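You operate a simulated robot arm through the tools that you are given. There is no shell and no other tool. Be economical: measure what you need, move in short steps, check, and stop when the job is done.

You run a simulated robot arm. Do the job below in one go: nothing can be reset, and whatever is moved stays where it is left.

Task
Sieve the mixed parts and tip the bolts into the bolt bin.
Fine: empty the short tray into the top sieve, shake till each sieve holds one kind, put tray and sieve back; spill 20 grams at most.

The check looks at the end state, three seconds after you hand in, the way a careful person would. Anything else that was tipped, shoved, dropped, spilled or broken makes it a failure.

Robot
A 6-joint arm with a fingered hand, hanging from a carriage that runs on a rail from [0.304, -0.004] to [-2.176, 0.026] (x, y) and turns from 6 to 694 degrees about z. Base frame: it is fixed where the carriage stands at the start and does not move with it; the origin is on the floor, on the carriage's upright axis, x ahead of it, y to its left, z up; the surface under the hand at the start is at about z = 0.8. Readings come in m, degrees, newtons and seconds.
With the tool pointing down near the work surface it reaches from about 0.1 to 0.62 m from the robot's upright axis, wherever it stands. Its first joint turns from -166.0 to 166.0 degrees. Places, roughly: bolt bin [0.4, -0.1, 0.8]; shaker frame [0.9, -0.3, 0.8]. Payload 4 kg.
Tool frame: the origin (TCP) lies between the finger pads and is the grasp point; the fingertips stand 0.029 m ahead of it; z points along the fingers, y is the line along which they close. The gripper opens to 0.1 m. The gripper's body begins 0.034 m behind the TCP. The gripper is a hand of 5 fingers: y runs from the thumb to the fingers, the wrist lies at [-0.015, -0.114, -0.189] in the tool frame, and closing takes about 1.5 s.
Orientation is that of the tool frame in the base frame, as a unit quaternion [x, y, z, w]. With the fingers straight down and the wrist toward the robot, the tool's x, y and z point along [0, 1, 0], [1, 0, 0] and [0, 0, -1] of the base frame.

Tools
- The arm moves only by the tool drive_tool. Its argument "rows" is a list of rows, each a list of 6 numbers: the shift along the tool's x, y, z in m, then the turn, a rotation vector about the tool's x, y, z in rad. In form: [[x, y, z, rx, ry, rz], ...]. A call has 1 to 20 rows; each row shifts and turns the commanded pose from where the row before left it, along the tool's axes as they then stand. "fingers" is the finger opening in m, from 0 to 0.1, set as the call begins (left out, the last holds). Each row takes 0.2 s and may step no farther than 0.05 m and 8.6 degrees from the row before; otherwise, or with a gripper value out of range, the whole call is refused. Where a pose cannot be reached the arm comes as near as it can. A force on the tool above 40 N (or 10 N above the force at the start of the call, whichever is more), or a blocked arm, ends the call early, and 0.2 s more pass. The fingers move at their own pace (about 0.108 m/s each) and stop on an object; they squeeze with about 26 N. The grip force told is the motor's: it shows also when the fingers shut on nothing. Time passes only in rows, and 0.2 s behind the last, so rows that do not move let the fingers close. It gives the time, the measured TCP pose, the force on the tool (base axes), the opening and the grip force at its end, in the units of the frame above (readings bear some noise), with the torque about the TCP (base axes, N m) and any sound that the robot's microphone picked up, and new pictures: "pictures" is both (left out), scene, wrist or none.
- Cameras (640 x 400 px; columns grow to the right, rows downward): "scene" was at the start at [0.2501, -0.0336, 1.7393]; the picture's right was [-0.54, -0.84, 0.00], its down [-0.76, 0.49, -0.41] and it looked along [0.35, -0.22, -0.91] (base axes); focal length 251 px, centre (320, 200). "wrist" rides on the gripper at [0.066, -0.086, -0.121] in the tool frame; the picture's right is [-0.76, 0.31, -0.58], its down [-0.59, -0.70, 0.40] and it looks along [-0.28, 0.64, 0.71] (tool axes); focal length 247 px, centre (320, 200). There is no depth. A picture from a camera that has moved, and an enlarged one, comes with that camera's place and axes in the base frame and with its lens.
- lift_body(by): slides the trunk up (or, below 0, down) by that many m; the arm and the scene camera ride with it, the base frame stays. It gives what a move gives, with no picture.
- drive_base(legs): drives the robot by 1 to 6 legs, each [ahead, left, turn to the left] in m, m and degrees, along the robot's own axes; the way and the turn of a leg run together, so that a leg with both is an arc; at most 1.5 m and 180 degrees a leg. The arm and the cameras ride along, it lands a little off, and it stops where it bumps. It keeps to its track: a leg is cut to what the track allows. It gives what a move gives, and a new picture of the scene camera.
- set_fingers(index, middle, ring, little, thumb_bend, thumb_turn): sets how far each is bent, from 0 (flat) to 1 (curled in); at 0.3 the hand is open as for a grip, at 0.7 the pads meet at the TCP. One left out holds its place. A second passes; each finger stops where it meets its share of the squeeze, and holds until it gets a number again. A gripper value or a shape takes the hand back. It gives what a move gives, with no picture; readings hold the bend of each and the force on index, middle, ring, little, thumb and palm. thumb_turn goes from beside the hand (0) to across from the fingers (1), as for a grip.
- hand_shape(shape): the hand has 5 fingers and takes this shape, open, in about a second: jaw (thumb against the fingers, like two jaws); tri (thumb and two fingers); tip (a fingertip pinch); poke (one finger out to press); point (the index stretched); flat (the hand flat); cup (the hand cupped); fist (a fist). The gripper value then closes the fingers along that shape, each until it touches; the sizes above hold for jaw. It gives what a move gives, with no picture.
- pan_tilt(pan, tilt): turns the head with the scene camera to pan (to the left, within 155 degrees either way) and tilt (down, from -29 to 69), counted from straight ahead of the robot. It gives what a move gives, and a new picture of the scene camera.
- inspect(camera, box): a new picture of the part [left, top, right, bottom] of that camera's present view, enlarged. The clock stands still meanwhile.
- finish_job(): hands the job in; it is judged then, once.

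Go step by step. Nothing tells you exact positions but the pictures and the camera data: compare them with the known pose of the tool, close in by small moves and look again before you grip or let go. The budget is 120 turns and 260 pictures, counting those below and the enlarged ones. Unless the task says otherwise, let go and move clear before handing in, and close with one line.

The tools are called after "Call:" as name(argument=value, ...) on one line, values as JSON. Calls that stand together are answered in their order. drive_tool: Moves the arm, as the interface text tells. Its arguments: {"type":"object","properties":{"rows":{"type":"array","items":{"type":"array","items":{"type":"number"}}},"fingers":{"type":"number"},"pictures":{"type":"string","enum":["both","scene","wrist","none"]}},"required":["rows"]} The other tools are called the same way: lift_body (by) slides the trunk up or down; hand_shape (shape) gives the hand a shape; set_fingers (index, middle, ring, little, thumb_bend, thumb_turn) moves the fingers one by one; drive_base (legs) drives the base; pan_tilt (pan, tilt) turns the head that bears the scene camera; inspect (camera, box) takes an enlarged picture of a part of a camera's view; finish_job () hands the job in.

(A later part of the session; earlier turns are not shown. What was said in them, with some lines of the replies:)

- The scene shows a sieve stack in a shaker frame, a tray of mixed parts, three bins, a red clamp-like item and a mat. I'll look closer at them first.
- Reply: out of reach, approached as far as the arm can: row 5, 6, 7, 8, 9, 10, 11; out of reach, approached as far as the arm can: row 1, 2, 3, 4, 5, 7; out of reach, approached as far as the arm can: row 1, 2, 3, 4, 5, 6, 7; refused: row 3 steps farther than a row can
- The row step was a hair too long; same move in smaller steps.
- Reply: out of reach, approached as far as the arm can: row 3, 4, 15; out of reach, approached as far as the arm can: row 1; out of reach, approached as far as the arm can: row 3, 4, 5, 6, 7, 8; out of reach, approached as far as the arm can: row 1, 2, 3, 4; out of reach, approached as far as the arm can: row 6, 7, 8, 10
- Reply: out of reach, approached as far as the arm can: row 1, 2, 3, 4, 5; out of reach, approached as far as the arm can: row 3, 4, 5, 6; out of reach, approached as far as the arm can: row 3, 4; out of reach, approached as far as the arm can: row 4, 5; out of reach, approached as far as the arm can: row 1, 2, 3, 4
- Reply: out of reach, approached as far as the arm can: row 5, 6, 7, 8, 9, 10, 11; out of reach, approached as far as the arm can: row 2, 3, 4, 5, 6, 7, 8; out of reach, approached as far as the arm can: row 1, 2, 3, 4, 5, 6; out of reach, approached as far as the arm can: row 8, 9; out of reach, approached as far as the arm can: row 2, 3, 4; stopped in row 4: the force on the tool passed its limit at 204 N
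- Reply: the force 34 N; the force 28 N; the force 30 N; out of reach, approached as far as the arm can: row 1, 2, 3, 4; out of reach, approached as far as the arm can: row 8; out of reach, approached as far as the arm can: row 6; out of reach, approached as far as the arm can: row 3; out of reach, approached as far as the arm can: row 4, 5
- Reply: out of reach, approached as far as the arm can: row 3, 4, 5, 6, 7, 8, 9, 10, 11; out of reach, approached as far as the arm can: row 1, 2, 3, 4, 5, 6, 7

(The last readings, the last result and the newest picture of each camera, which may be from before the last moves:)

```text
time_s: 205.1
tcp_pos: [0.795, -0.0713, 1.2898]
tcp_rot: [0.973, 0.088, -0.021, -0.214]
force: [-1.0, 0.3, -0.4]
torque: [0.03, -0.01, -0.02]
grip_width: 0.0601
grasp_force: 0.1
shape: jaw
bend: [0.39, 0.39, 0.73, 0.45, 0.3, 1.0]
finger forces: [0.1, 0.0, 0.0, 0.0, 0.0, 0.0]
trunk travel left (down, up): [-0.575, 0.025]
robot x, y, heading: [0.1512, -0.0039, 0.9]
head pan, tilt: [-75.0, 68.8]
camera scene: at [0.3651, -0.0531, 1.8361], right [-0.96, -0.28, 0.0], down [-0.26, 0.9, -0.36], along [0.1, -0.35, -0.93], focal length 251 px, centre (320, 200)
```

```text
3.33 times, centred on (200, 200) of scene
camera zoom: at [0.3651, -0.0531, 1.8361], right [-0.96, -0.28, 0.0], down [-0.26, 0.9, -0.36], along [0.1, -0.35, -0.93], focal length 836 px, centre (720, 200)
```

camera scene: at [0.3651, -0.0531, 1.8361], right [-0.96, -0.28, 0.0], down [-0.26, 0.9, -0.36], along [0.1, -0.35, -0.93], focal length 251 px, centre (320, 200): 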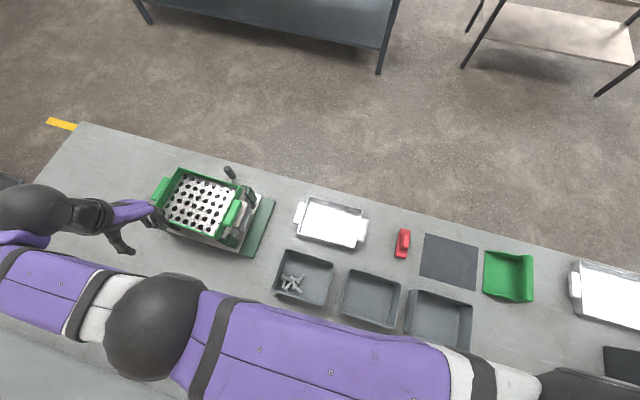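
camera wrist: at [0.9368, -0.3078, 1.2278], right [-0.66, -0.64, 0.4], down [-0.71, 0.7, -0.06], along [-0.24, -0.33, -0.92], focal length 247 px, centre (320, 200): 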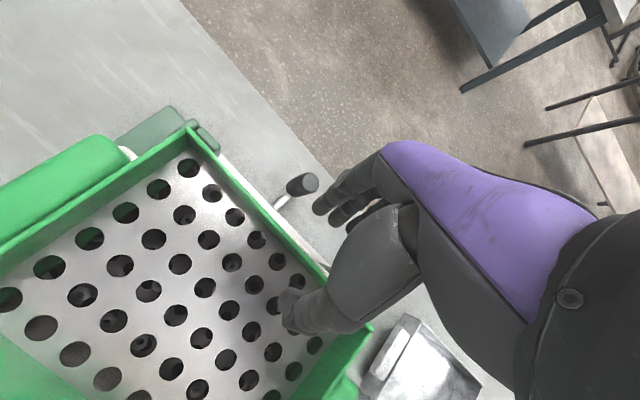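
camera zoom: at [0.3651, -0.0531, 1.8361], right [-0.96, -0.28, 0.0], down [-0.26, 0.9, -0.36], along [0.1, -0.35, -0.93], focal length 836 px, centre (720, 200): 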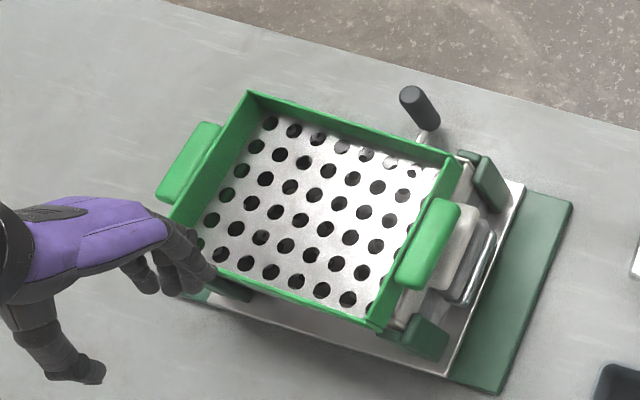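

Call:
drive_tool(rows=[[0, 0, 0, 0, 0.0377, 0.0817], [0, 0, 0, 0, 0.0377, 0.0817], [0, 0, 0, -0.085, 0, 0], [0, 0, 0, -0.085, 0, 0]], pictures="none")

Call:
drive_base(legs=[[0.15, 0, 0]])

Call:
drive_tool(rows=[[-0.0113, 0.0419, -0.0113, 0, 0, 0], [-0.0113, 0.0419, -0.0113, 0, 0, 0], [-0.0113, 0.0419, -0.0113, 0, 0, 0], [-0.0113, 0.0419, -0.0113, 0, 0, 0], [-0.0113, 0.0419, -0.0113, 0, 0, 0], [-0.0113, 0.0419, -0.0113, 0, 0, 0], [0, 0, 0, 0, 0, 0]], pictures="none")

Call:
lift_body(by=-0.18)

Call:
drive_tool(rows=[[0, 0, 0, 0, 0, 0]], pictures="both")

```text
time_s: 206.1
tcp_pos: [0.7946, -0.0705, 1.29]
tcp_rot: [0.991, 0.001, -0.003, -0.131]
force: [-0.3, -0.8, -0.2]
torque: [0.02, 0.01, -0.01]
grip_width: 0.0599
grasp_force: 0.0
shape: jaw
bend: [0.39, 0.39, 0.73, 0.45, 0.3, 1.0]
finger forces: [0.1, 0.0, 0.0, 0.1, 0.1, 0.0]
trunk travel left (down, up): [-0.575, 0.025]
robot x, y, heading: [0.1461, -0.0053, 1.1]
head pan, tilt: [-75.0, 68.8]
```

```text
time_s: 207.5
tcp_pos: [0.945, -0.0748, 1.2895]
tcp_rot: [0.991, 0.001, -0.003, -0.132]
force: [-0.5, 0.6, 0.4]
torque: [-0.03, 0.0, -0.03]
grip_width: 0.0599
grasp_force: 0.1
shape: jaw
bend: [0.39, 0.39, 0.73, 0.45, 0.3, 1.0]
finger forces: [0.1, 0.0, 0.0, 0.0, 0.0, 0.1]
trunk travel left (down, up): [-0.575, 0.025]
robot x, y, heading: [0.3006, -0.0015, 1.0]
head pan, tilt: [-75.0, 68.8]
camera scene: at [0.5156, -0.0553, 1.8361], right [-0.96, -0.27, 0.0], down [-0.26, 0.9, -0.36], along [0.1, -0.35, -0.93], focal length 251 px, centre (320, 200)
```

scene: 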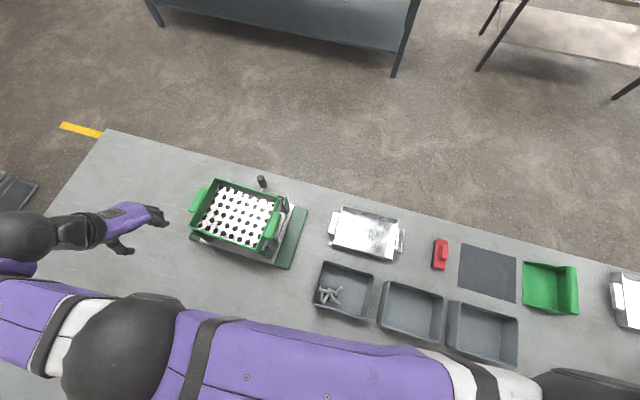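

```text
time_s: 209.1
tcp_pos: [0.8898, -0.335, 1.2885]
tcp_rot: [0.991, 0.001, -0.002, -0.131]
force: [1.1, 0.9, 0.0]
torque: [-0.01, 0.0, -0.02]
grip_width: 0.0597
grasp_force: 0.0
shape: jaw
bend: [0.39, 0.39, 0.73, 0.45, 0.3, 1.0]
finger forces: [0.1, 0.1, 0.1, 0.1, 0.0, 0.1]
out of reach, approached as far as the arm can: row 1, 2
trunk travel left (down, up): [-0.575, 0.025]
robot x, y, heading: [0.298, -0.0073, 1.0]
head pan, tilt: [-75.0, 68.8]
```

```text
time_s: 211.1
tcp_pos: [0.8902, -0.3342, 1.1083]
tcp_rot: [0.991, 0.002, -0.002, -0.131]
force: [-0.2, 0.2, -0.6]
torque: [-0.01, -0.01, 0.01]
grip_width: 0.0598
grasp_force: 0.1
shape: jaw
bend: [0.39, 0.39, 0.73, 0.45, 0.3, 1.0]
finger forces: [0.0, 0.0, 0.0, 0.0, 0.0, 0.1]
trunk travel left (down, up): [-0.395, 0.205]
robot x, y, heading: [0.2964, -0.004, 0.6]
head pan, tilt: [-75.0, 68.8]
```

```text
time_s: 211.5
tcp_pos: [0.8906, -0.3353, 1.1073]
tcp_rot: [0.991, 0.002, -0.002, -0.131]
force: [0.4, 0.9, -0.3]
torque: [0.0, 0.01, 0.0]
grip_width: 0.06
grasp_force: 0.2
shape: jaw
bend: [0.39, 0.39, 0.73, 0.45, 0.3, 1.0]
finger forces: [0.0, 0.0, 0.0, 0.0, 0.0, 0.1]
trunk travel left (down, up): [-0.395, 0.205]
robot x, y, heading: [0.3015, -0.0064, 0.9]
head pan, tilt: [-75.0, 68.8]
camera scene: at [0.5156, -0.0553, 1.6562], right [-0.96, -0.27, 0.0], down [-0.26, 0.9, -0.36], along [0.1, -0.35, -0.93], focal length 251 px, centre (320, 200)
camera wrist: at [0.9554, -0.2839, 1.2473], right [-0.75, -0.45, 0.48], down [-0.59, 0.78, -0.2], along [-0.29, -0.43, -0.85], focal length 247 px, centre (320, 200)
```

scene: 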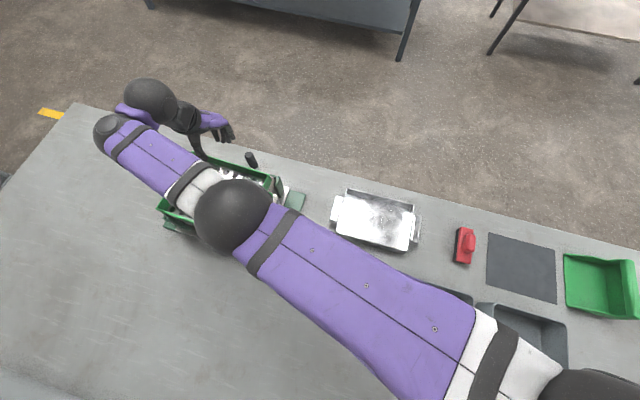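
wrist: 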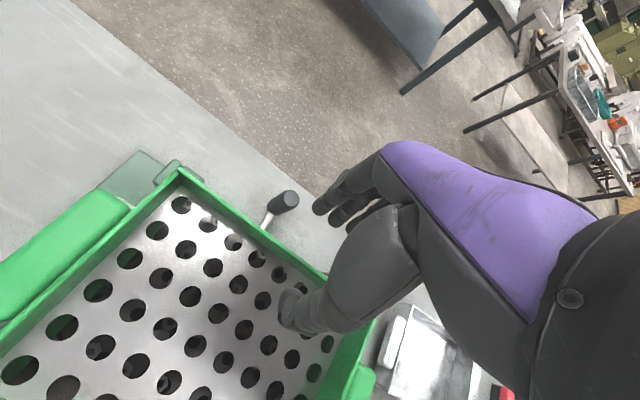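

Call:
drive_tool(rows=[[-0.0156, 0.0104, 0.0386, 0, 0, 0], [0, 0.0104, 0.0386, 0, 0, 0], [0, 0.0052, 0.0193, 0, 0, 0], [0, 0.0026, 0.0097, 0, 0, 0], [0, 0, 0, 0, 0, 0]], pictures="none")

Call:
drive_tool(rows=[[0, 0, 0, 0, 0, 0], [0, 0, 0, 0, 0, 0], [0, 0, 0, 0, 0, 0], [0, 0, 0, 0, 0, 0], [0, 0, 0, 0, 0, 0], [0, 0, 0, 0, 0, 0], [0, 0, 0, 0, 0, 0]], fingers=0.0, pictures="wrist")

```text
time_s: 212.7
tcp_pos: [0.8733, -0.335, 1.0001]
tcp_rot: [0.991, 0.001, -0.003, -0.131]
force: [0.5, 0.2, 0.3]
torque: [0.01, 0.0, 0.01]
grip_width: 0.0601
grasp_force: 0.2
shape: jaw
bend: [0.39, 0.39, 0.73, 0.45, 0.3, 1.0]
finger forces: [0.0, 0.1, 0.0, 0.0, 0.0, 0.1]
trunk travel left (down, up): [-0.395, 0.205]
robot x, y, heading: [0.3022, -0.0032, 1.0]
head pan, tilt: [-75.0, 68.8]
```

```text
time_s: 214.3
tcp_pos: [0.8725, -0.3351, 0.9988]
tcp_rot: [0.991, 0.002, -0.003, -0.131]
force: [-0.3, 0.0, 0.4]
torque: [-0.05, -0.01, 0.06]
grip_width: 0.0012
grasp_force: 26.2
shape: jaw
bend: [0.64, 0.61, 0.72, 0.71, 0.7, 1.0]
finger forces: [12.8, 6.5, 3.1, 0.0, 22.4, 0.0]
trunk travel left (down, up): [-0.395, 0.205]
robot x, y, heading: [0.3002, -0.0056, 0.6]
head pan, tilt: [-75.0, 68.8]
camera wrist: at [0.9383, -0.284, 1.1378], right [-0.75, -0.45, 0.48], down [-0.59, 0.78, -0.2], along [-0.29, -0.43, -0.85], focal length 247 px, centre (320, 200)
```

wrist: 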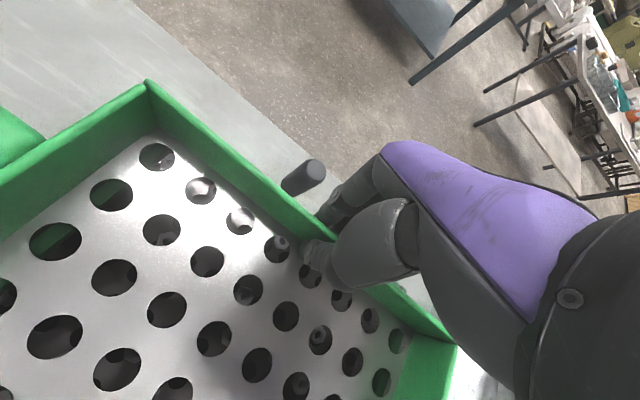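

Call:
lift_body(by=0.05)

Call:
drive_tool(rows=[[0, 0, 0, 0, -0.0096, -0.0357], [0, 0.0085, -0.0023, 0, 0, 0], [0, 0, 0, 0.08, 0, 0], [0, 0, 0, 0.08, 0, 0], [0, 0, 0, 0, 0, 0]], pictures="both")

Call:
inspect(camera="scene", box=[120, 100, 320, 280])

```text
time_s: 215.2
tcp_pos: [0.872, -0.335, 1.0496]
tcp_rot: [0.991, 0.001, -0.004, -0.132]
force: [0.6, 0.4, -3.4]
torque: [-0.28, 0.08, 0.01]
grip_width: 0.0016
grasp_force: 26.7
shape: jaw
bend: [0.64, 0.62, 0.72, 0.71, 0.7, 1.0]
finger forces: [17.1, 6.1, 2.0, 0.0, 25.7, 0.1]
trunk travel left (down, up): [-0.445, 0.155]
robot x, y, heading: [0.3019, -0.0015, 0.9]
head pan, tilt: [-75.0, 68.8]
```

```text
time_s: 216.4
tcp_pos: [0.8729, -0.345, 1.0498]
tcp_rot: [0.977, 0.019, -0.007, -0.211]
force: [-0.7, -0.1, -2.4]
torque: [-0.27, 0.04, -0.04]
grip_width: 0.0017
grasp_force: 26.2
shape: jaw
bend: [0.64, 0.62, 0.71, 0.71, 0.7, 1.0]
finger forces: [17.4, 5.9, 2.1, 0.1, 25.3, 0.0]
trunk travel left (down, up): [-0.445, 0.155]
robot x, y, heading: [0.3002, -0.0031, 1.0]
head pan, tilt: [-75.0, 68.8]
camera scene: at [0.5155, -0.0553, 1.7061], right [-0.96, -0.27, 0.0], down [-0.26, 0.9, -0.36], along [0.1, -0.35, -0.93], focal length 251 px, centre (320, 200)
camera wrist: at [0.9377, -0.3138, 1.1943], right [-0.73, -0.55, 0.4], down [-0.62, 0.78, -0.07], along [-0.28, -0.3, -0.91], focal length 247 px, centre (320, 200)
```

scene: 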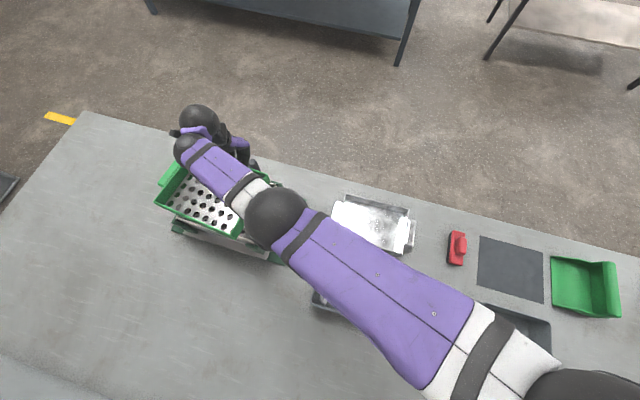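
wrist: 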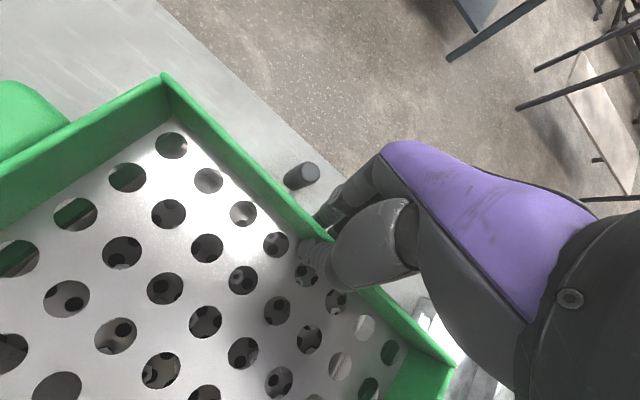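

```text
2.22 times, centred on (220, 190) of scene
camera zoom: at [0.5155, -0.0553, 1.7061], right [-0.96, -0.27, 0.0], down [-0.26, 0.9, -0.36], along [0.1, -0.35, -0.93], focal length 558 px, centre (542, 222)
```

zoom: 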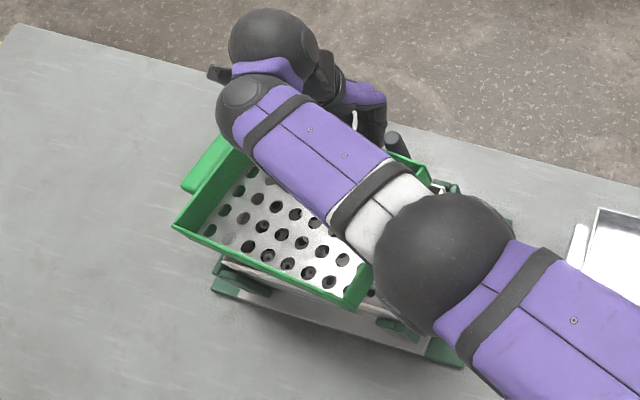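

Call:
drive_tool(rows=[[0, 0, 0, 0, -0.0397, -0.0875], [0, 0, 0, 0, 0, 0]], pictures="wrist")

Call:
inspect(camera="scene", box=[130, 130, 310, 290])

```text
time_s: 217.0
tcp_pos: [0.8739, -0.343, 1.0498]
tcp_rot: [0.975, 0.066, -0.018, -0.21]
force: [-0.1, -0.7, -2.8]
torque: [-0.34, 0.05, 0.03]
grip_width: 0.0018
grasp_force: 25.7
shape: jaw
bend: [0.64, 0.62, 0.71, 0.71, 0.7, 1.0]
finger forces: [17.3, 5.7, 2.3, 0.1, 24.9, 0.0]
trunk travel left (down, up): [-0.445, 0.155]
robot x, y, heading: [0.2996, -0.0045, 1.0]
head pan, tilt: [-75.0, 68.8]
camera wrist: at [0.9348, -0.3071, 1.1941], right [-0.68, -0.62, 0.4], down [-0.69, 0.72, -0.07], along [-0.25, -0.33, -0.91], focal length 247 px, centre (320, 200)
```

wrist: 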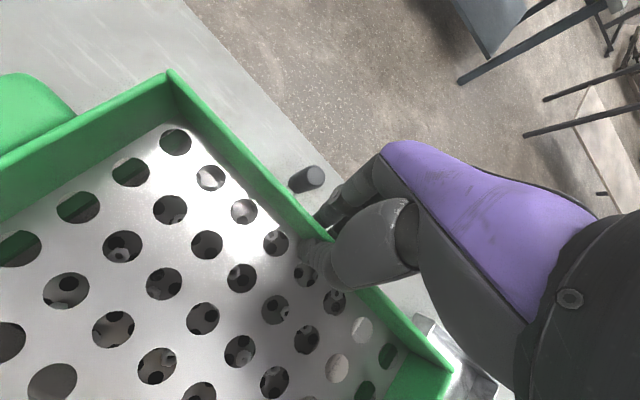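

```text
2.50 times, centred on (220, 210) of scene
camera zoom: at [0.5155, -0.0553, 1.7061], right [-0.96, -0.27, 0.0], down [-0.26, 0.9, -0.36], along [0.1, -0.35, -0.93], focal length 627 px, centre (570, 175)
```

zoom: 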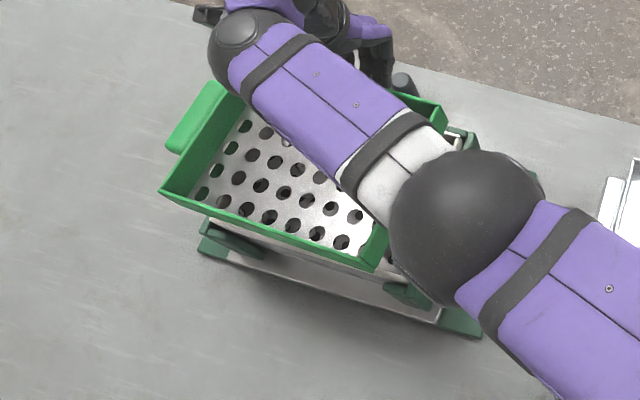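

Call:
drive_tool(rows=[[0, 0.0018, -0.0008, 0, -0.0217, -0.0478], [0, 0.0083, 0.0182, 0, 0, 0], [0, 0.0062, 0.0137, 0, 0, 0], [0, 0, 0, 0, 0, 0]], pictures="none")

Call:
inspect(camera="scene", box=[130, 130, 310, 290])

Call:
inspect(camera="wrist", box=[0, 40, 460, 400])

```text
time_s: 218.0
tcp_pos: [0.8725, -0.3471, 1.0143]
tcp_rot: [0.973, 0.091, -0.023, -0.209]
force: [0.5, 0.4, -2.9]
torque: [-0.28, 0.03, -0.02]
grip_width: 0.0015
grasp_force: 26.2
shape: jaw
bend: [0.64, 0.62, 0.71, 0.71, 0.7, 1.0]
finger forces: [17.4, 5.5, 1.9, 0.0, 24.8, 0.0]
trunk travel left (down, up): [-0.445, 0.155]
robot x, y, heading: [0.3003, -0.0009, 0.8]
head pan, tilt: [-75.0, 68.8]
```

```text
2.50 times, centred on (220, 210) of scene
camera zoom: at [0.5155, -0.0553, 1.7061], right [-0.96, -0.27, 0.0], down [-0.26, 0.9, -0.36], along [0.1, -0.35, -0.93], focal length 627 px, centre (570, 175)
```

zoom: 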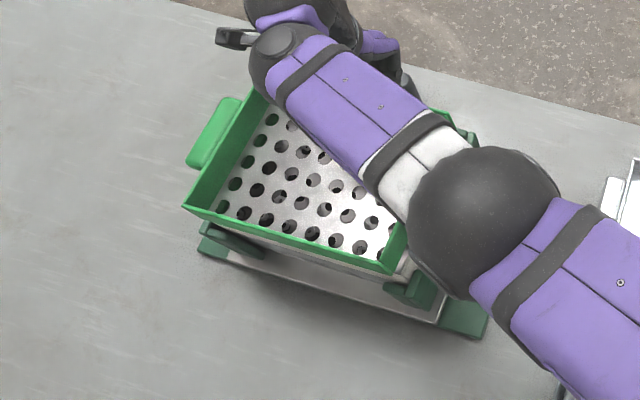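

```text
1.11 times, centred on (230, 220) of wrist
camera zoom: at [0.9321, -0.3064, 1.1597], right [-0.64, -0.65, 0.4], down [-0.73, 0.68, -0.07], along [-0.23, -0.34, -0.91], focal length 274 px, centre (420, 178)
```

zoom: 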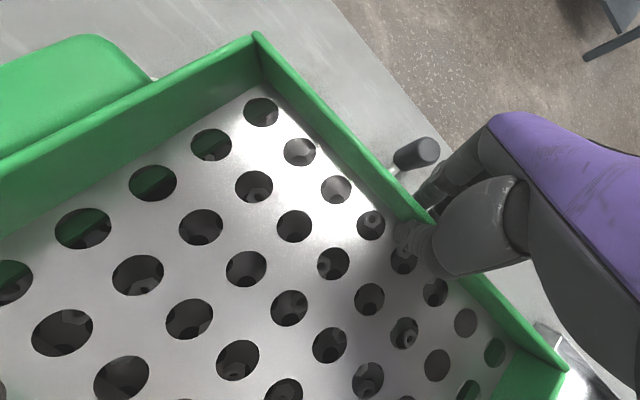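

Call:
drive_tool(rows=[[0, 0.0018, -0.0008, 0, -0.005, -0.0109], [0, 0.0041, 0.0091, 0, 0, 0], [0, 0.0021, 0.0046, 0, 0, 0], [0, 0.0012, 0.0027, 0, 0, 0], [0, 0, 0, 0, 0, 0]], pictures="none")

Call:
inspect(camera="scene", box=[150, 150, 270, 270])

```text
time_s: 219.2
tcp_pos: [0.8742, -0.3486, 0.9963]
tcp_rot: [0.973, 0.097, -0.024, -0.209]
force: [0.0, 0.0, -1.1]
torque: [-0.3, -0.21, -0.06]
grip_width: 0.0018
grasp_force: 25.1
shape: jaw
bend: [0.64, 0.62, 0.71, 0.71, 0.7, 1.0]
finger forces: [18.5, 5.3, 1.9, 0.1, 25.4, 0.0]
trunk travel left (down, up): [-0.445, 0.155]
robot x, y, heading: [0.3041, -0.0042, 1.1]
head pan, tilt: [-75.0, 68.8]
```

```text
3.33 times, centred on (210, 210) of scene
camera zoom: at [0.5156, -0.0553, 1.7061], right [-0.96, -0.27, 0.0], down [-0.26, 0.9, -0.36], along [0.1, -0.35, -0.93], focal length 836 px, centre (687, 167)
```

zoom: 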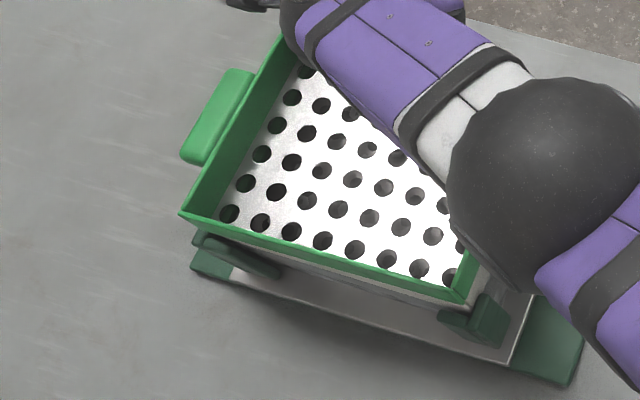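

Call:
drive_tool(rows=[[0, 0.0012, 0.0027, 0, 0, 0], [0, 0, 0, 0, 0, 0]], pictures="none")

Call:
pan_tilt(pan=-50, tilt=55)

Call:
inspect(camera="scene", box=[220, 120, 380, 280])

```text
time_s: 219.8
tcp_pos: [0.8726, -0.3482, 0.9941]
tcp_rot: [0.973, 0.098, -0.023, -0.21]
force: [-0.6, -0.6, 0.6]
torque: [-0.36, -0.23, -0.03]
grip_width: 0.0014
grasp_force: 26.5
shape: jaw
bend: [0.64, 0.62, 0.71, 0.71, 0.7, 1.0]
finger forces: [21.6, 5.0, 1.8, 0.0, 25.5, 0.0]
trunk travel left (down, up): [-0.445, 0.155]
robot x, y, heading: [0.2996, -0.0051, 0.8]
head pan, tilt: [-75.0, 68.8]
```

```text
time_s: 220.7
tcp_pos: [0.8737, -0.3477, 0.9948]
tcp_rot: [0.973, 0.097, -0.022, -0.21]
force: [0.3, -1.7, 3.2]
torque: [-0.35, -0.27, -0.08]
grip_width: 0.0015
grasp_force: 26.1
shape: jaw
bend: [0.64, 0.62, 0.71, 0.71, 0.7, 1.0]
finger forces: [23.8, 4.9, 1.6, 0.0, 25.7, 0.0]
trunk travel left (down, up): [-0.445, 0.155]
robot x, y, heading: [0.2981, -0.0011, 1.2]
head pan, tilt: [-50.0, 55.0]
camera scene: at [0.5475, -0.0563, 1.7216], right [-0.76, -0.65, 0.0], down [-0.54, 0.62, -0.57], along [0.38, -0.43, -0.82], focal length 251 px, centre (320, 200)
```

scene: 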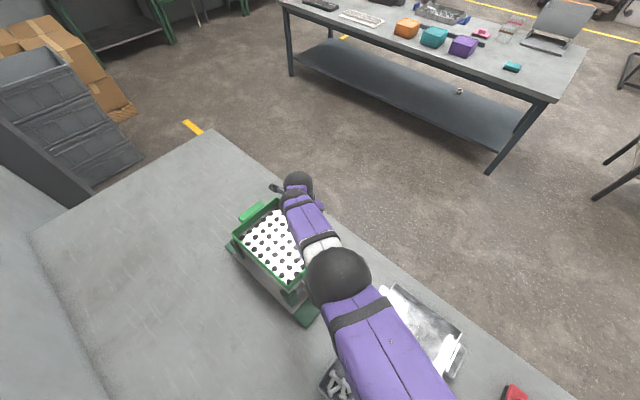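

```text
2.50 times, centred on (300, 200) of scene
camera zoom: at [0.5475, -0.0563, 1.7216], right [-0.76, -0.65, 0.0], down [-0.54, 0.62, -0.57], along [0.38, -0.43, -0.82], focal length 627 px, centre (370, 200)
```

zoom: 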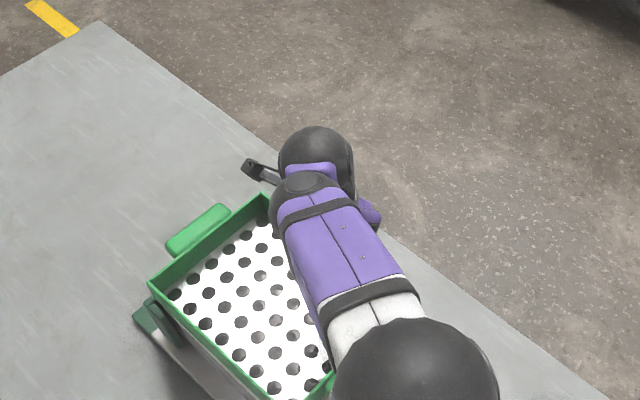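

Call:
inspect(camera="scene", box=[225, 190, 325, 330])

Call:
inspect(camera="wrist", box=[0, 40, 200, 240])

Call:
inspect(camera="wrist", box=[340, 280, 520, 400])

```text
2.86 times, centred on (275, 260) of scene
camera zoom: at [0.5475, -0.0563, 1.7216], right [-0.76, -0.65, 0.0], down [-0.54, 0.62, -0.57], along [0.38, -0.43, -0.82], focal length 717 px, centre (449, 29)
```

zoom: 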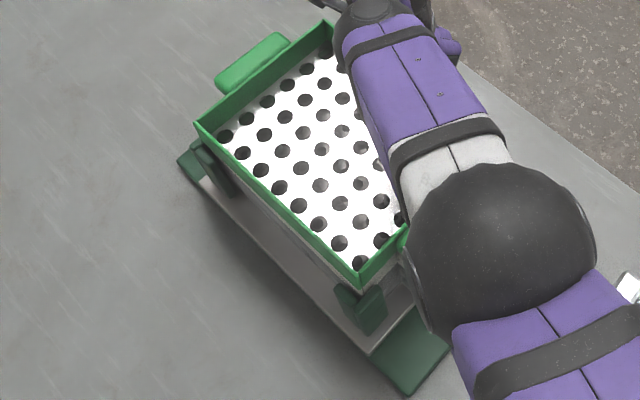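

```text
2.00 times, centred on (100, 140) of wrist
camera zoom: at [0.9318, -0.3068, 1.1399], right [-0.64, -0.66, 0.4], down [-0.74, 0.67, -0.07], along [-0.22, -0.34, -0.91], focal length 494 px, centre (760, 320)
```

zoom: 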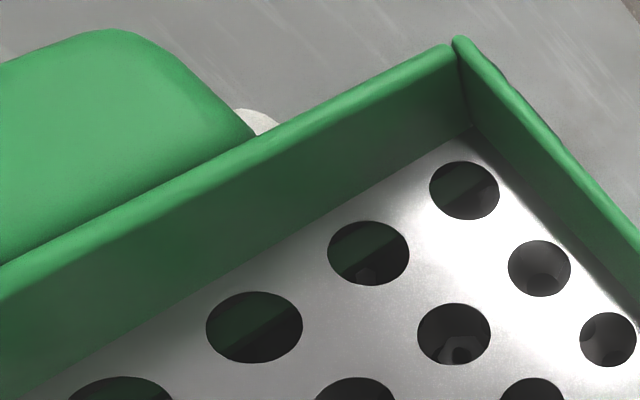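

```text
3.33 times, centred on (430, 340) of wrist
camera zoom: at [0.9318, -0.3068, 1.1399], right [-0.64, -0.66, 0.4], down [-0.74, 0.67, -0.07], along [-0.22, -0.34, -0.91], focal length 823 px, centre (-47, -267)
```

zoom: 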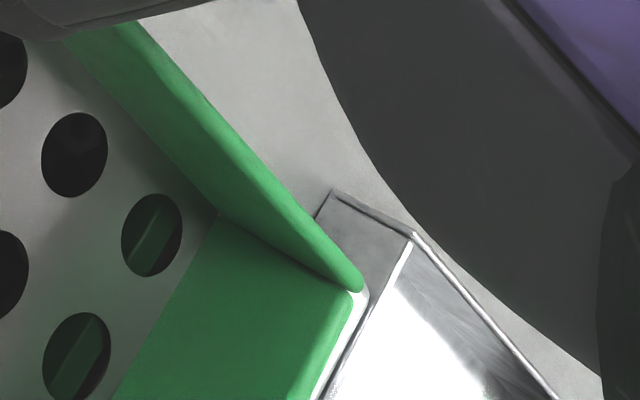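

Call:
drive_tool(rows=[[0, -0.0008, -0.0018, -0.02, 0, 0], [0, 0, 0, -0.02, 0, 0], [0, 0, 0, 0, 0, 0]], pictures="none")

Call:
drive_tool(rows=[[0, 0, 0, -0.02, 0, 0], [0, 0, 0, -0.02, 0, 0], [0, 0, 0, 0, 0, 0]], pictures="none")

Call:
inspect(camera="scene", box=[225, 190, 325, 330])

```text
time_s: 221.5
tcp_pos: [0.8728, -0.3472, 0.9952]
tcp_rot: [0.977, 0.098, -0.023, -0.19]
force: [0.0, -0.4, -0.6]
torque: [-0.24, -0.19, -0.02]
grip_width: 0.0016
grasp_force: 25.7
shape: jaw
bend: [0.64, 0.62, 0.71, 0.71, 0.7, 1.0]
finger forces: [17.7, 5.3, 2.2, 0.0, 25.6, 0.1]
trunk travel left (down, up): [-0.445, 0.155]
robot x, y, heading: [0.3004, -0.0067, 0.8]
head pan, tilt: [-50.0, 55.0]
```

```text
time_s: 222.3
tcp_pos: [0.8749, -0.3479, 0.9949]
tcp_rot: [0.98, 0.097, -0.02, -0.171]
force: [0.9, -0.3, -2.2]
torque: [-0.16, -0.12, 0.02]
grip_width: 0.0015
grasp_force: 25.9
shape: jaw
bend: [0.64, 0.62, 0.71, 0.71, 0.7, 1.0]
finger forces: [15.8, 5.0, 2.4, 0.0, 23.5, 0.0]
trunk travel left (down, up): [-0.445, 0.155]
robot x, y, heading: [0.2991, -0.005, 0.8]
head pan, tilt: [-50.0, 55.0]
```

```text
2.86 times, centred on (275, 260) of scene
camera zoom: at [0.5474, -0.056, 1.7215], right [-0.76, -0.65, 0.0], down [-0.54, 0.62, -0.57], along [0.38, -0.43, -0.82], focal length 717 px, centre (449, 29)
```

zoom: 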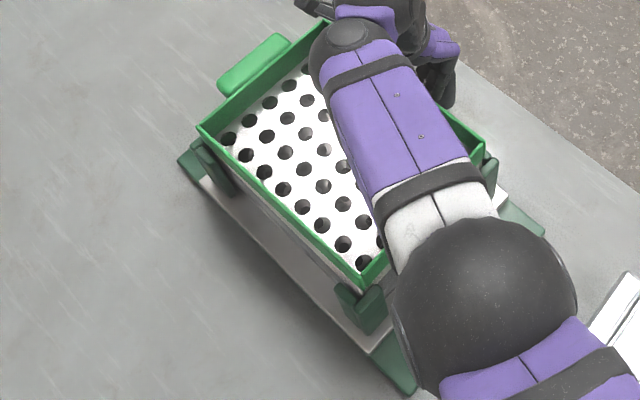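

Call:
drive_tool(rows=[[0, 0, 0, -0.02, 0, 0], [0, 0, 0, -0.02, 0, 0], [0, 0.0008, 0.0018, 0, 0, 0], [0, 0, 0, 0, 0, 0]], pictures="none")

Call:
inspect(camera="scene", box=[225, 190, 325, 330])

```text
time_s: 223.3
tcp_pos: [0.8744, -0.3471, 0.9928]
tcp_rot: [0.984, 0.098, -0.017, -0.151]
force: [0.7, 2.6, 6.2]
torque: [-0.05, -0.04, 0.04]
grip_width: 0.0016
grasp_force: 25.7
shape: jaw
bend: [0.64, 0.63, 0.71, 0.71, 0.7, 1.0]
finger forces: [14.9, 4.9, 2.6, 0.1, 24.6, 0.0]
trunk travel left (down, up): [-0.445, 0.155]
robot x, y, heading: [0.2992, -0.0028, 0.9]
head pan, tilt: [-50.0, 55.0]
```

```text
2.86 times, centred on (275, 260) of scene
camera zoom: at [0.5477, -0.056, 1.7218], right [-0.76, -0.66, 0.0], down [-0.54, 0.62, -0.57], along [0.38, -0.43, -0.82], focal length 717 px, centre (449, 29)
```

zoom: 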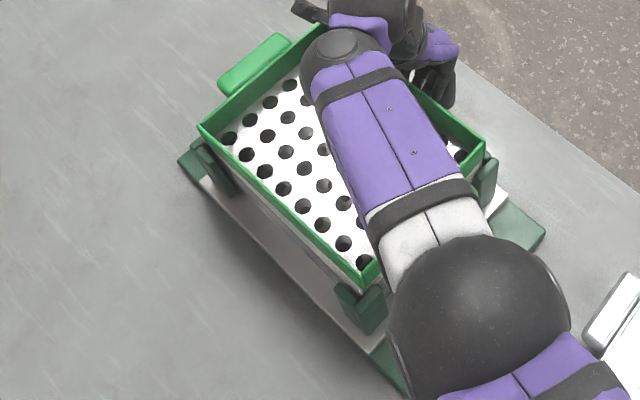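

Call:
drive_tool(rows=[[0, 0, 0, 0, 0, 0], [0, 0, 0, 0, 0, 0], [0, 0, 0, 0, 0, 0], [0, 0, 0, 0, 0, 0], [0, -0.003, -0.0095, 0, 0, 0], [0, -0.006, -0.019, 0, 0, 0], [0, -0.009, -0.0286, 0, 0, 0], [0, -0.009, -0.0286, 0, 0, 0], [0, 0, 0, 0, 0, 0]], fingers=0.06, pictures="none")

Call:
inspect(camera="scene", box=[225, 190, 325, 330])

Call:
lift_body(by=0.16)

Call:
drive_base(legs=[[-0.76, 0, 0]])

Call:
pan_tilt(pan=-30, tilt=45)

Call:
inspect(camera="scene", box=[228, 155, 292, 215])

```text
time_s: 225.3
tcp_pos: [0.8747, -0.3489, 1.0827]
tcp_rot: [0.984, 0.098, -0.019, -0.15]
force: [-0.4, -0.2, 0.3]
torque: [-0.03, 0.01, 0.01]
grip_width: 0.06
grasp_force: 0.0
shape: jaw
bend: [0.4, 0.39, 0.73, 0.45, 0.3, 1.0]
finger forces: [0.1, 0.0, 0.0, 0.0, 0.0, 0.0]
trunk travel left (down, up): [-0.445, 0.155]
robot x, y, heading: [0.3006, -0.0035, 1.0]
head pan, tilt: [-50.0, 55.0]
```

```text
2.86 times, centred on (275, 260) of scene
camera zoom: at [0.5475, -0.0561, 1.7216], right [-0.76, -0.65, 0.0], down [-0.54, 0.62, -0.57], along [0.38, -0.43, -0.82], focal length 717 px, centre (449, 29)
```

zoom: 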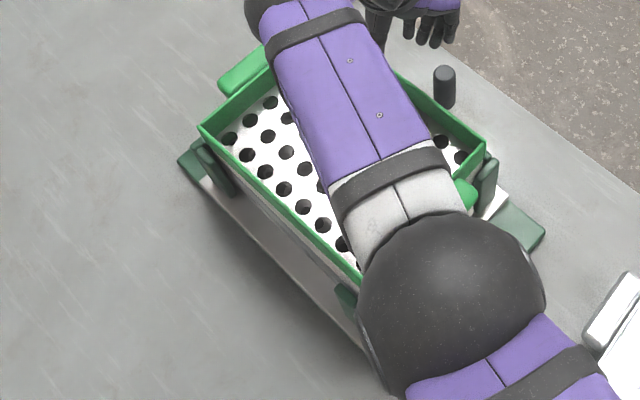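

```text
time_s: 227.1
tcp_pos: [0.8745, -0.3476, 1.2373]
tcp_rot: [0.983, 0.098, -0.018, -0.152]
force: [-0.8, -0.8, -0.4]
torque: [-0.01, 0.03, -0.02]
grip_width: 0.0597
grasp_force: 0.2
shape: jaw
bend: [0.4, 0.39, 0.73, 0.45, 0.3, 1.0]
finger forces: [0.0, 0.1, 0.0, 0.1, 0.0, 0.0]
out of reach, approached as far as the arm can: row 1
trunk travel left (down, up): [-0.6, 0.0]
robot x, y, heading: [0.2992, 0.0015, 0.8]
head pan, tilt: [-50.0, 55.0]
```

```text
time_s: 231.2
tcp_pos: [0.1211, -0.339, 1.2373]
tcp_rot: [0.984, 0.099, -0.017, -0.15]
force: [0.0, -0.3, -0.9]
torque: [0.01, 0.01, -0.01]
grip_width: 0.0599
grasp_force: 0.2
shape: jaw
bend: [0.4, 0.39, 0.73, 0.45, 0.3, 1.0]
finger forces: [0.0, 0.0, 0.0, 0.0, 0.0, 0.0]
trunk travel left (down, up): [-0.6, 0.0]
robot x, y, heading: [-0.4547, 0.0037, 0.9]
head pan, tilt: [-50.0, 55.0]
camera scene: at [-0.2048, -0.047, 1.8766], right [-0.76, -0.65, 0.0], down [-0.54, 0.62, -0.57], along [0.38, -0.43, -0.82], focal length 251 px, centre (320, 200)
```

scene: 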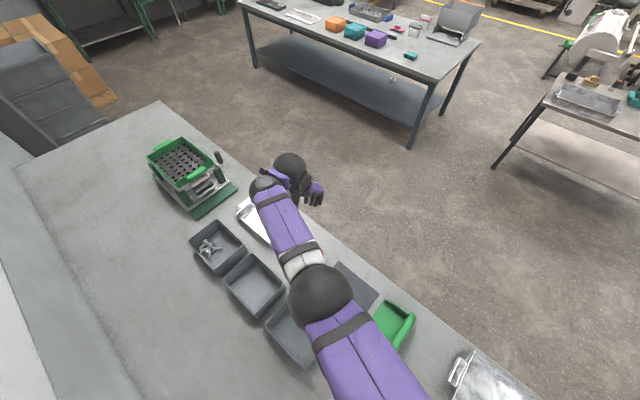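

```text
time_s: 232.0
tcp_pos: [0.122, -0.3395, 1.2383]
tcp_rot: [0.984, 0.099, -0.017, -0.15]
force: [-0.6, -0.2, 0.3]
torque: [0.0, 0.0, 0.02]
grip_width: 0.06
grasp_force: 0.1
shape: jaw
bend: [0.4, 0.39, 0.73, 0.45, 0.3, 1.0]
finger forces: [0.0, 0.0, 0.0, 0.1, 0.1, 0.0]
trunk travel left (down, up): [-0.6, 0.0]
robot x, y, heading: [-0.4506, 0.0071, 0.9]
head pan, tilt: [-30.0, 45.0]
camera scene: at [-0.181, -0.0321, 1.89], right [-0.49, -0.87, 0.0], down [-0.62, 0.34, -0.71], along [0.62, -0.34, -0.71], focal length 251 px, centre (320, 200)
```

scene: 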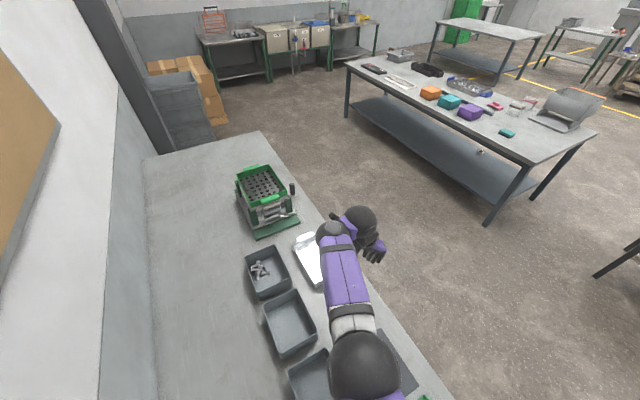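

```text
6.67 times, centred on (260, 185) of scene
camera zoom: at [-0.181, -0.0321, 1.89], right [-0.49, -0.87, 0.0], down [-0.62, 0.34, -0.71], along [0.62, -0.34, -0.71], focal length 1673 px, centre (720, 300)
```

zoom: 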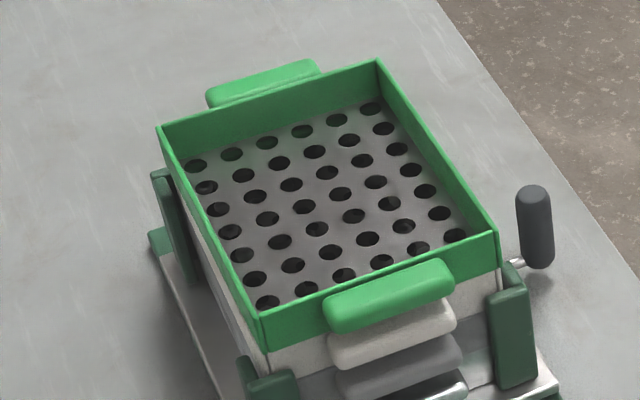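

Call:
inspect(camera="scene", box=[150, 130, 350, 300])

Call:
pan_tilt(pan=-60, tilt=60)

Call:
inspect(camera="wrist", box=[0, 0, 400, 400])

```text
2.35 times, centred on (250, 215) of scene
camera zoom: at [-0.181, -0.0321, 1.89], right [-0.49, -0.87, 0.0], down [-0.62, 0.34, -0.71], along [0.62, -0.34, -0.71], focal length 590 px, centre (485, 165)
```

zoom: 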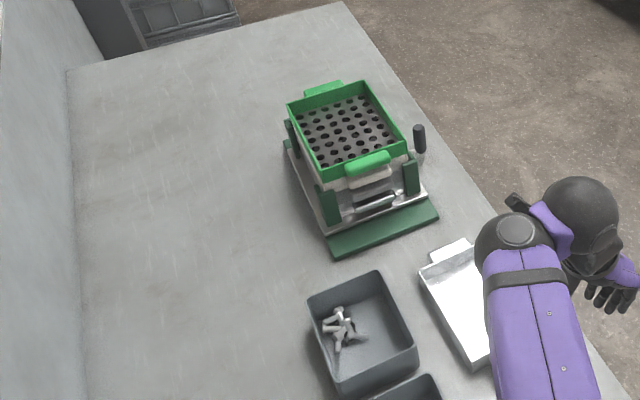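

```text
time_s: 233.0
tcp_pos: [0.1217, -0.3386, 1.2378]
tcp_rot: [0.984, 0.099, -0.019, -0.15]
force: [-0.2, 0.5, -0.4]
torque: [-0.05, -0.02, 0.0]
grip_width: 0.0602
grasp_force: 0.1
shape: jaw
bend: [0.4, 0.39, 0.73, 0.45, 0.3, 1.0]
finger forces: [0.2, 0.0, 0.1, 0.1, 0.0, 0.0]
trunk travel left (down, up): [-0.6, 0.0]
robot x, y, heading: [-0.4494, 0.006, 0.9]
head pan, tilt: [-60.0, 60.0]
camera scene: at [-0.2177, -0.0497, 1.8706], right [-0.86, -0.51, 0.0], down [-0.45, 0.74, -0.5], along [0.26, -0.43, -0.87], focal length 251 px, centre (320, 200)
```

scene: 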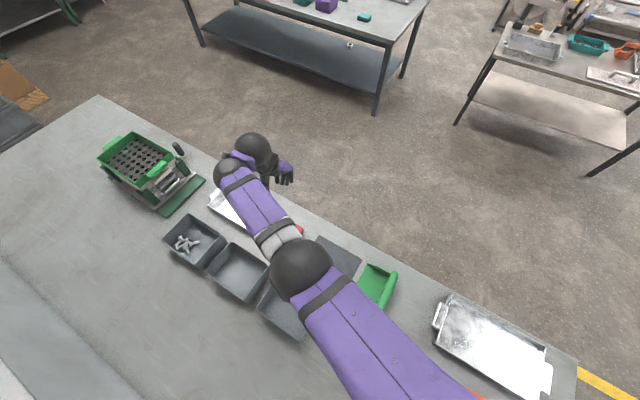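

```text
1.00 times, centred on (200, 200) of wrist (not enlarged: the box is as wide or as high as the picture)
camera zoom: at [0.177, -0.2818, 1.3789], right [-0.65, -0.61, 0.46], down [-0.74, 0.66, -0.17], along [-0.2, -0.45, -0.87], focal length 247 px, centre (440, 200)
```

zoom: 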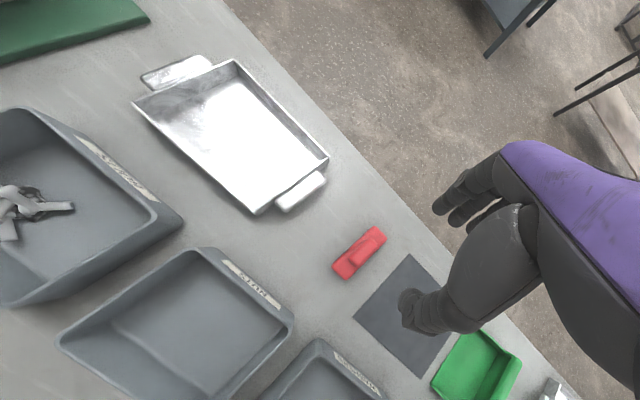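

The bolts are in the bin marked BOLTS, and the tray and top sieve are back in place. I can see no spilled parts, and the hand is clear, so I'm handing in.

Call:
finish_job()

```text
The job is handed in.
```

The job is handed in: all seven bolts are in the BOLTS bin, the emptied short tray is back in its place, the top sieve is re-seated on the stack, and I saw no spilled parts. After shaking, the top sieve held only bolts and the sieve below it only nuts; I did not look into the two lowest layers.
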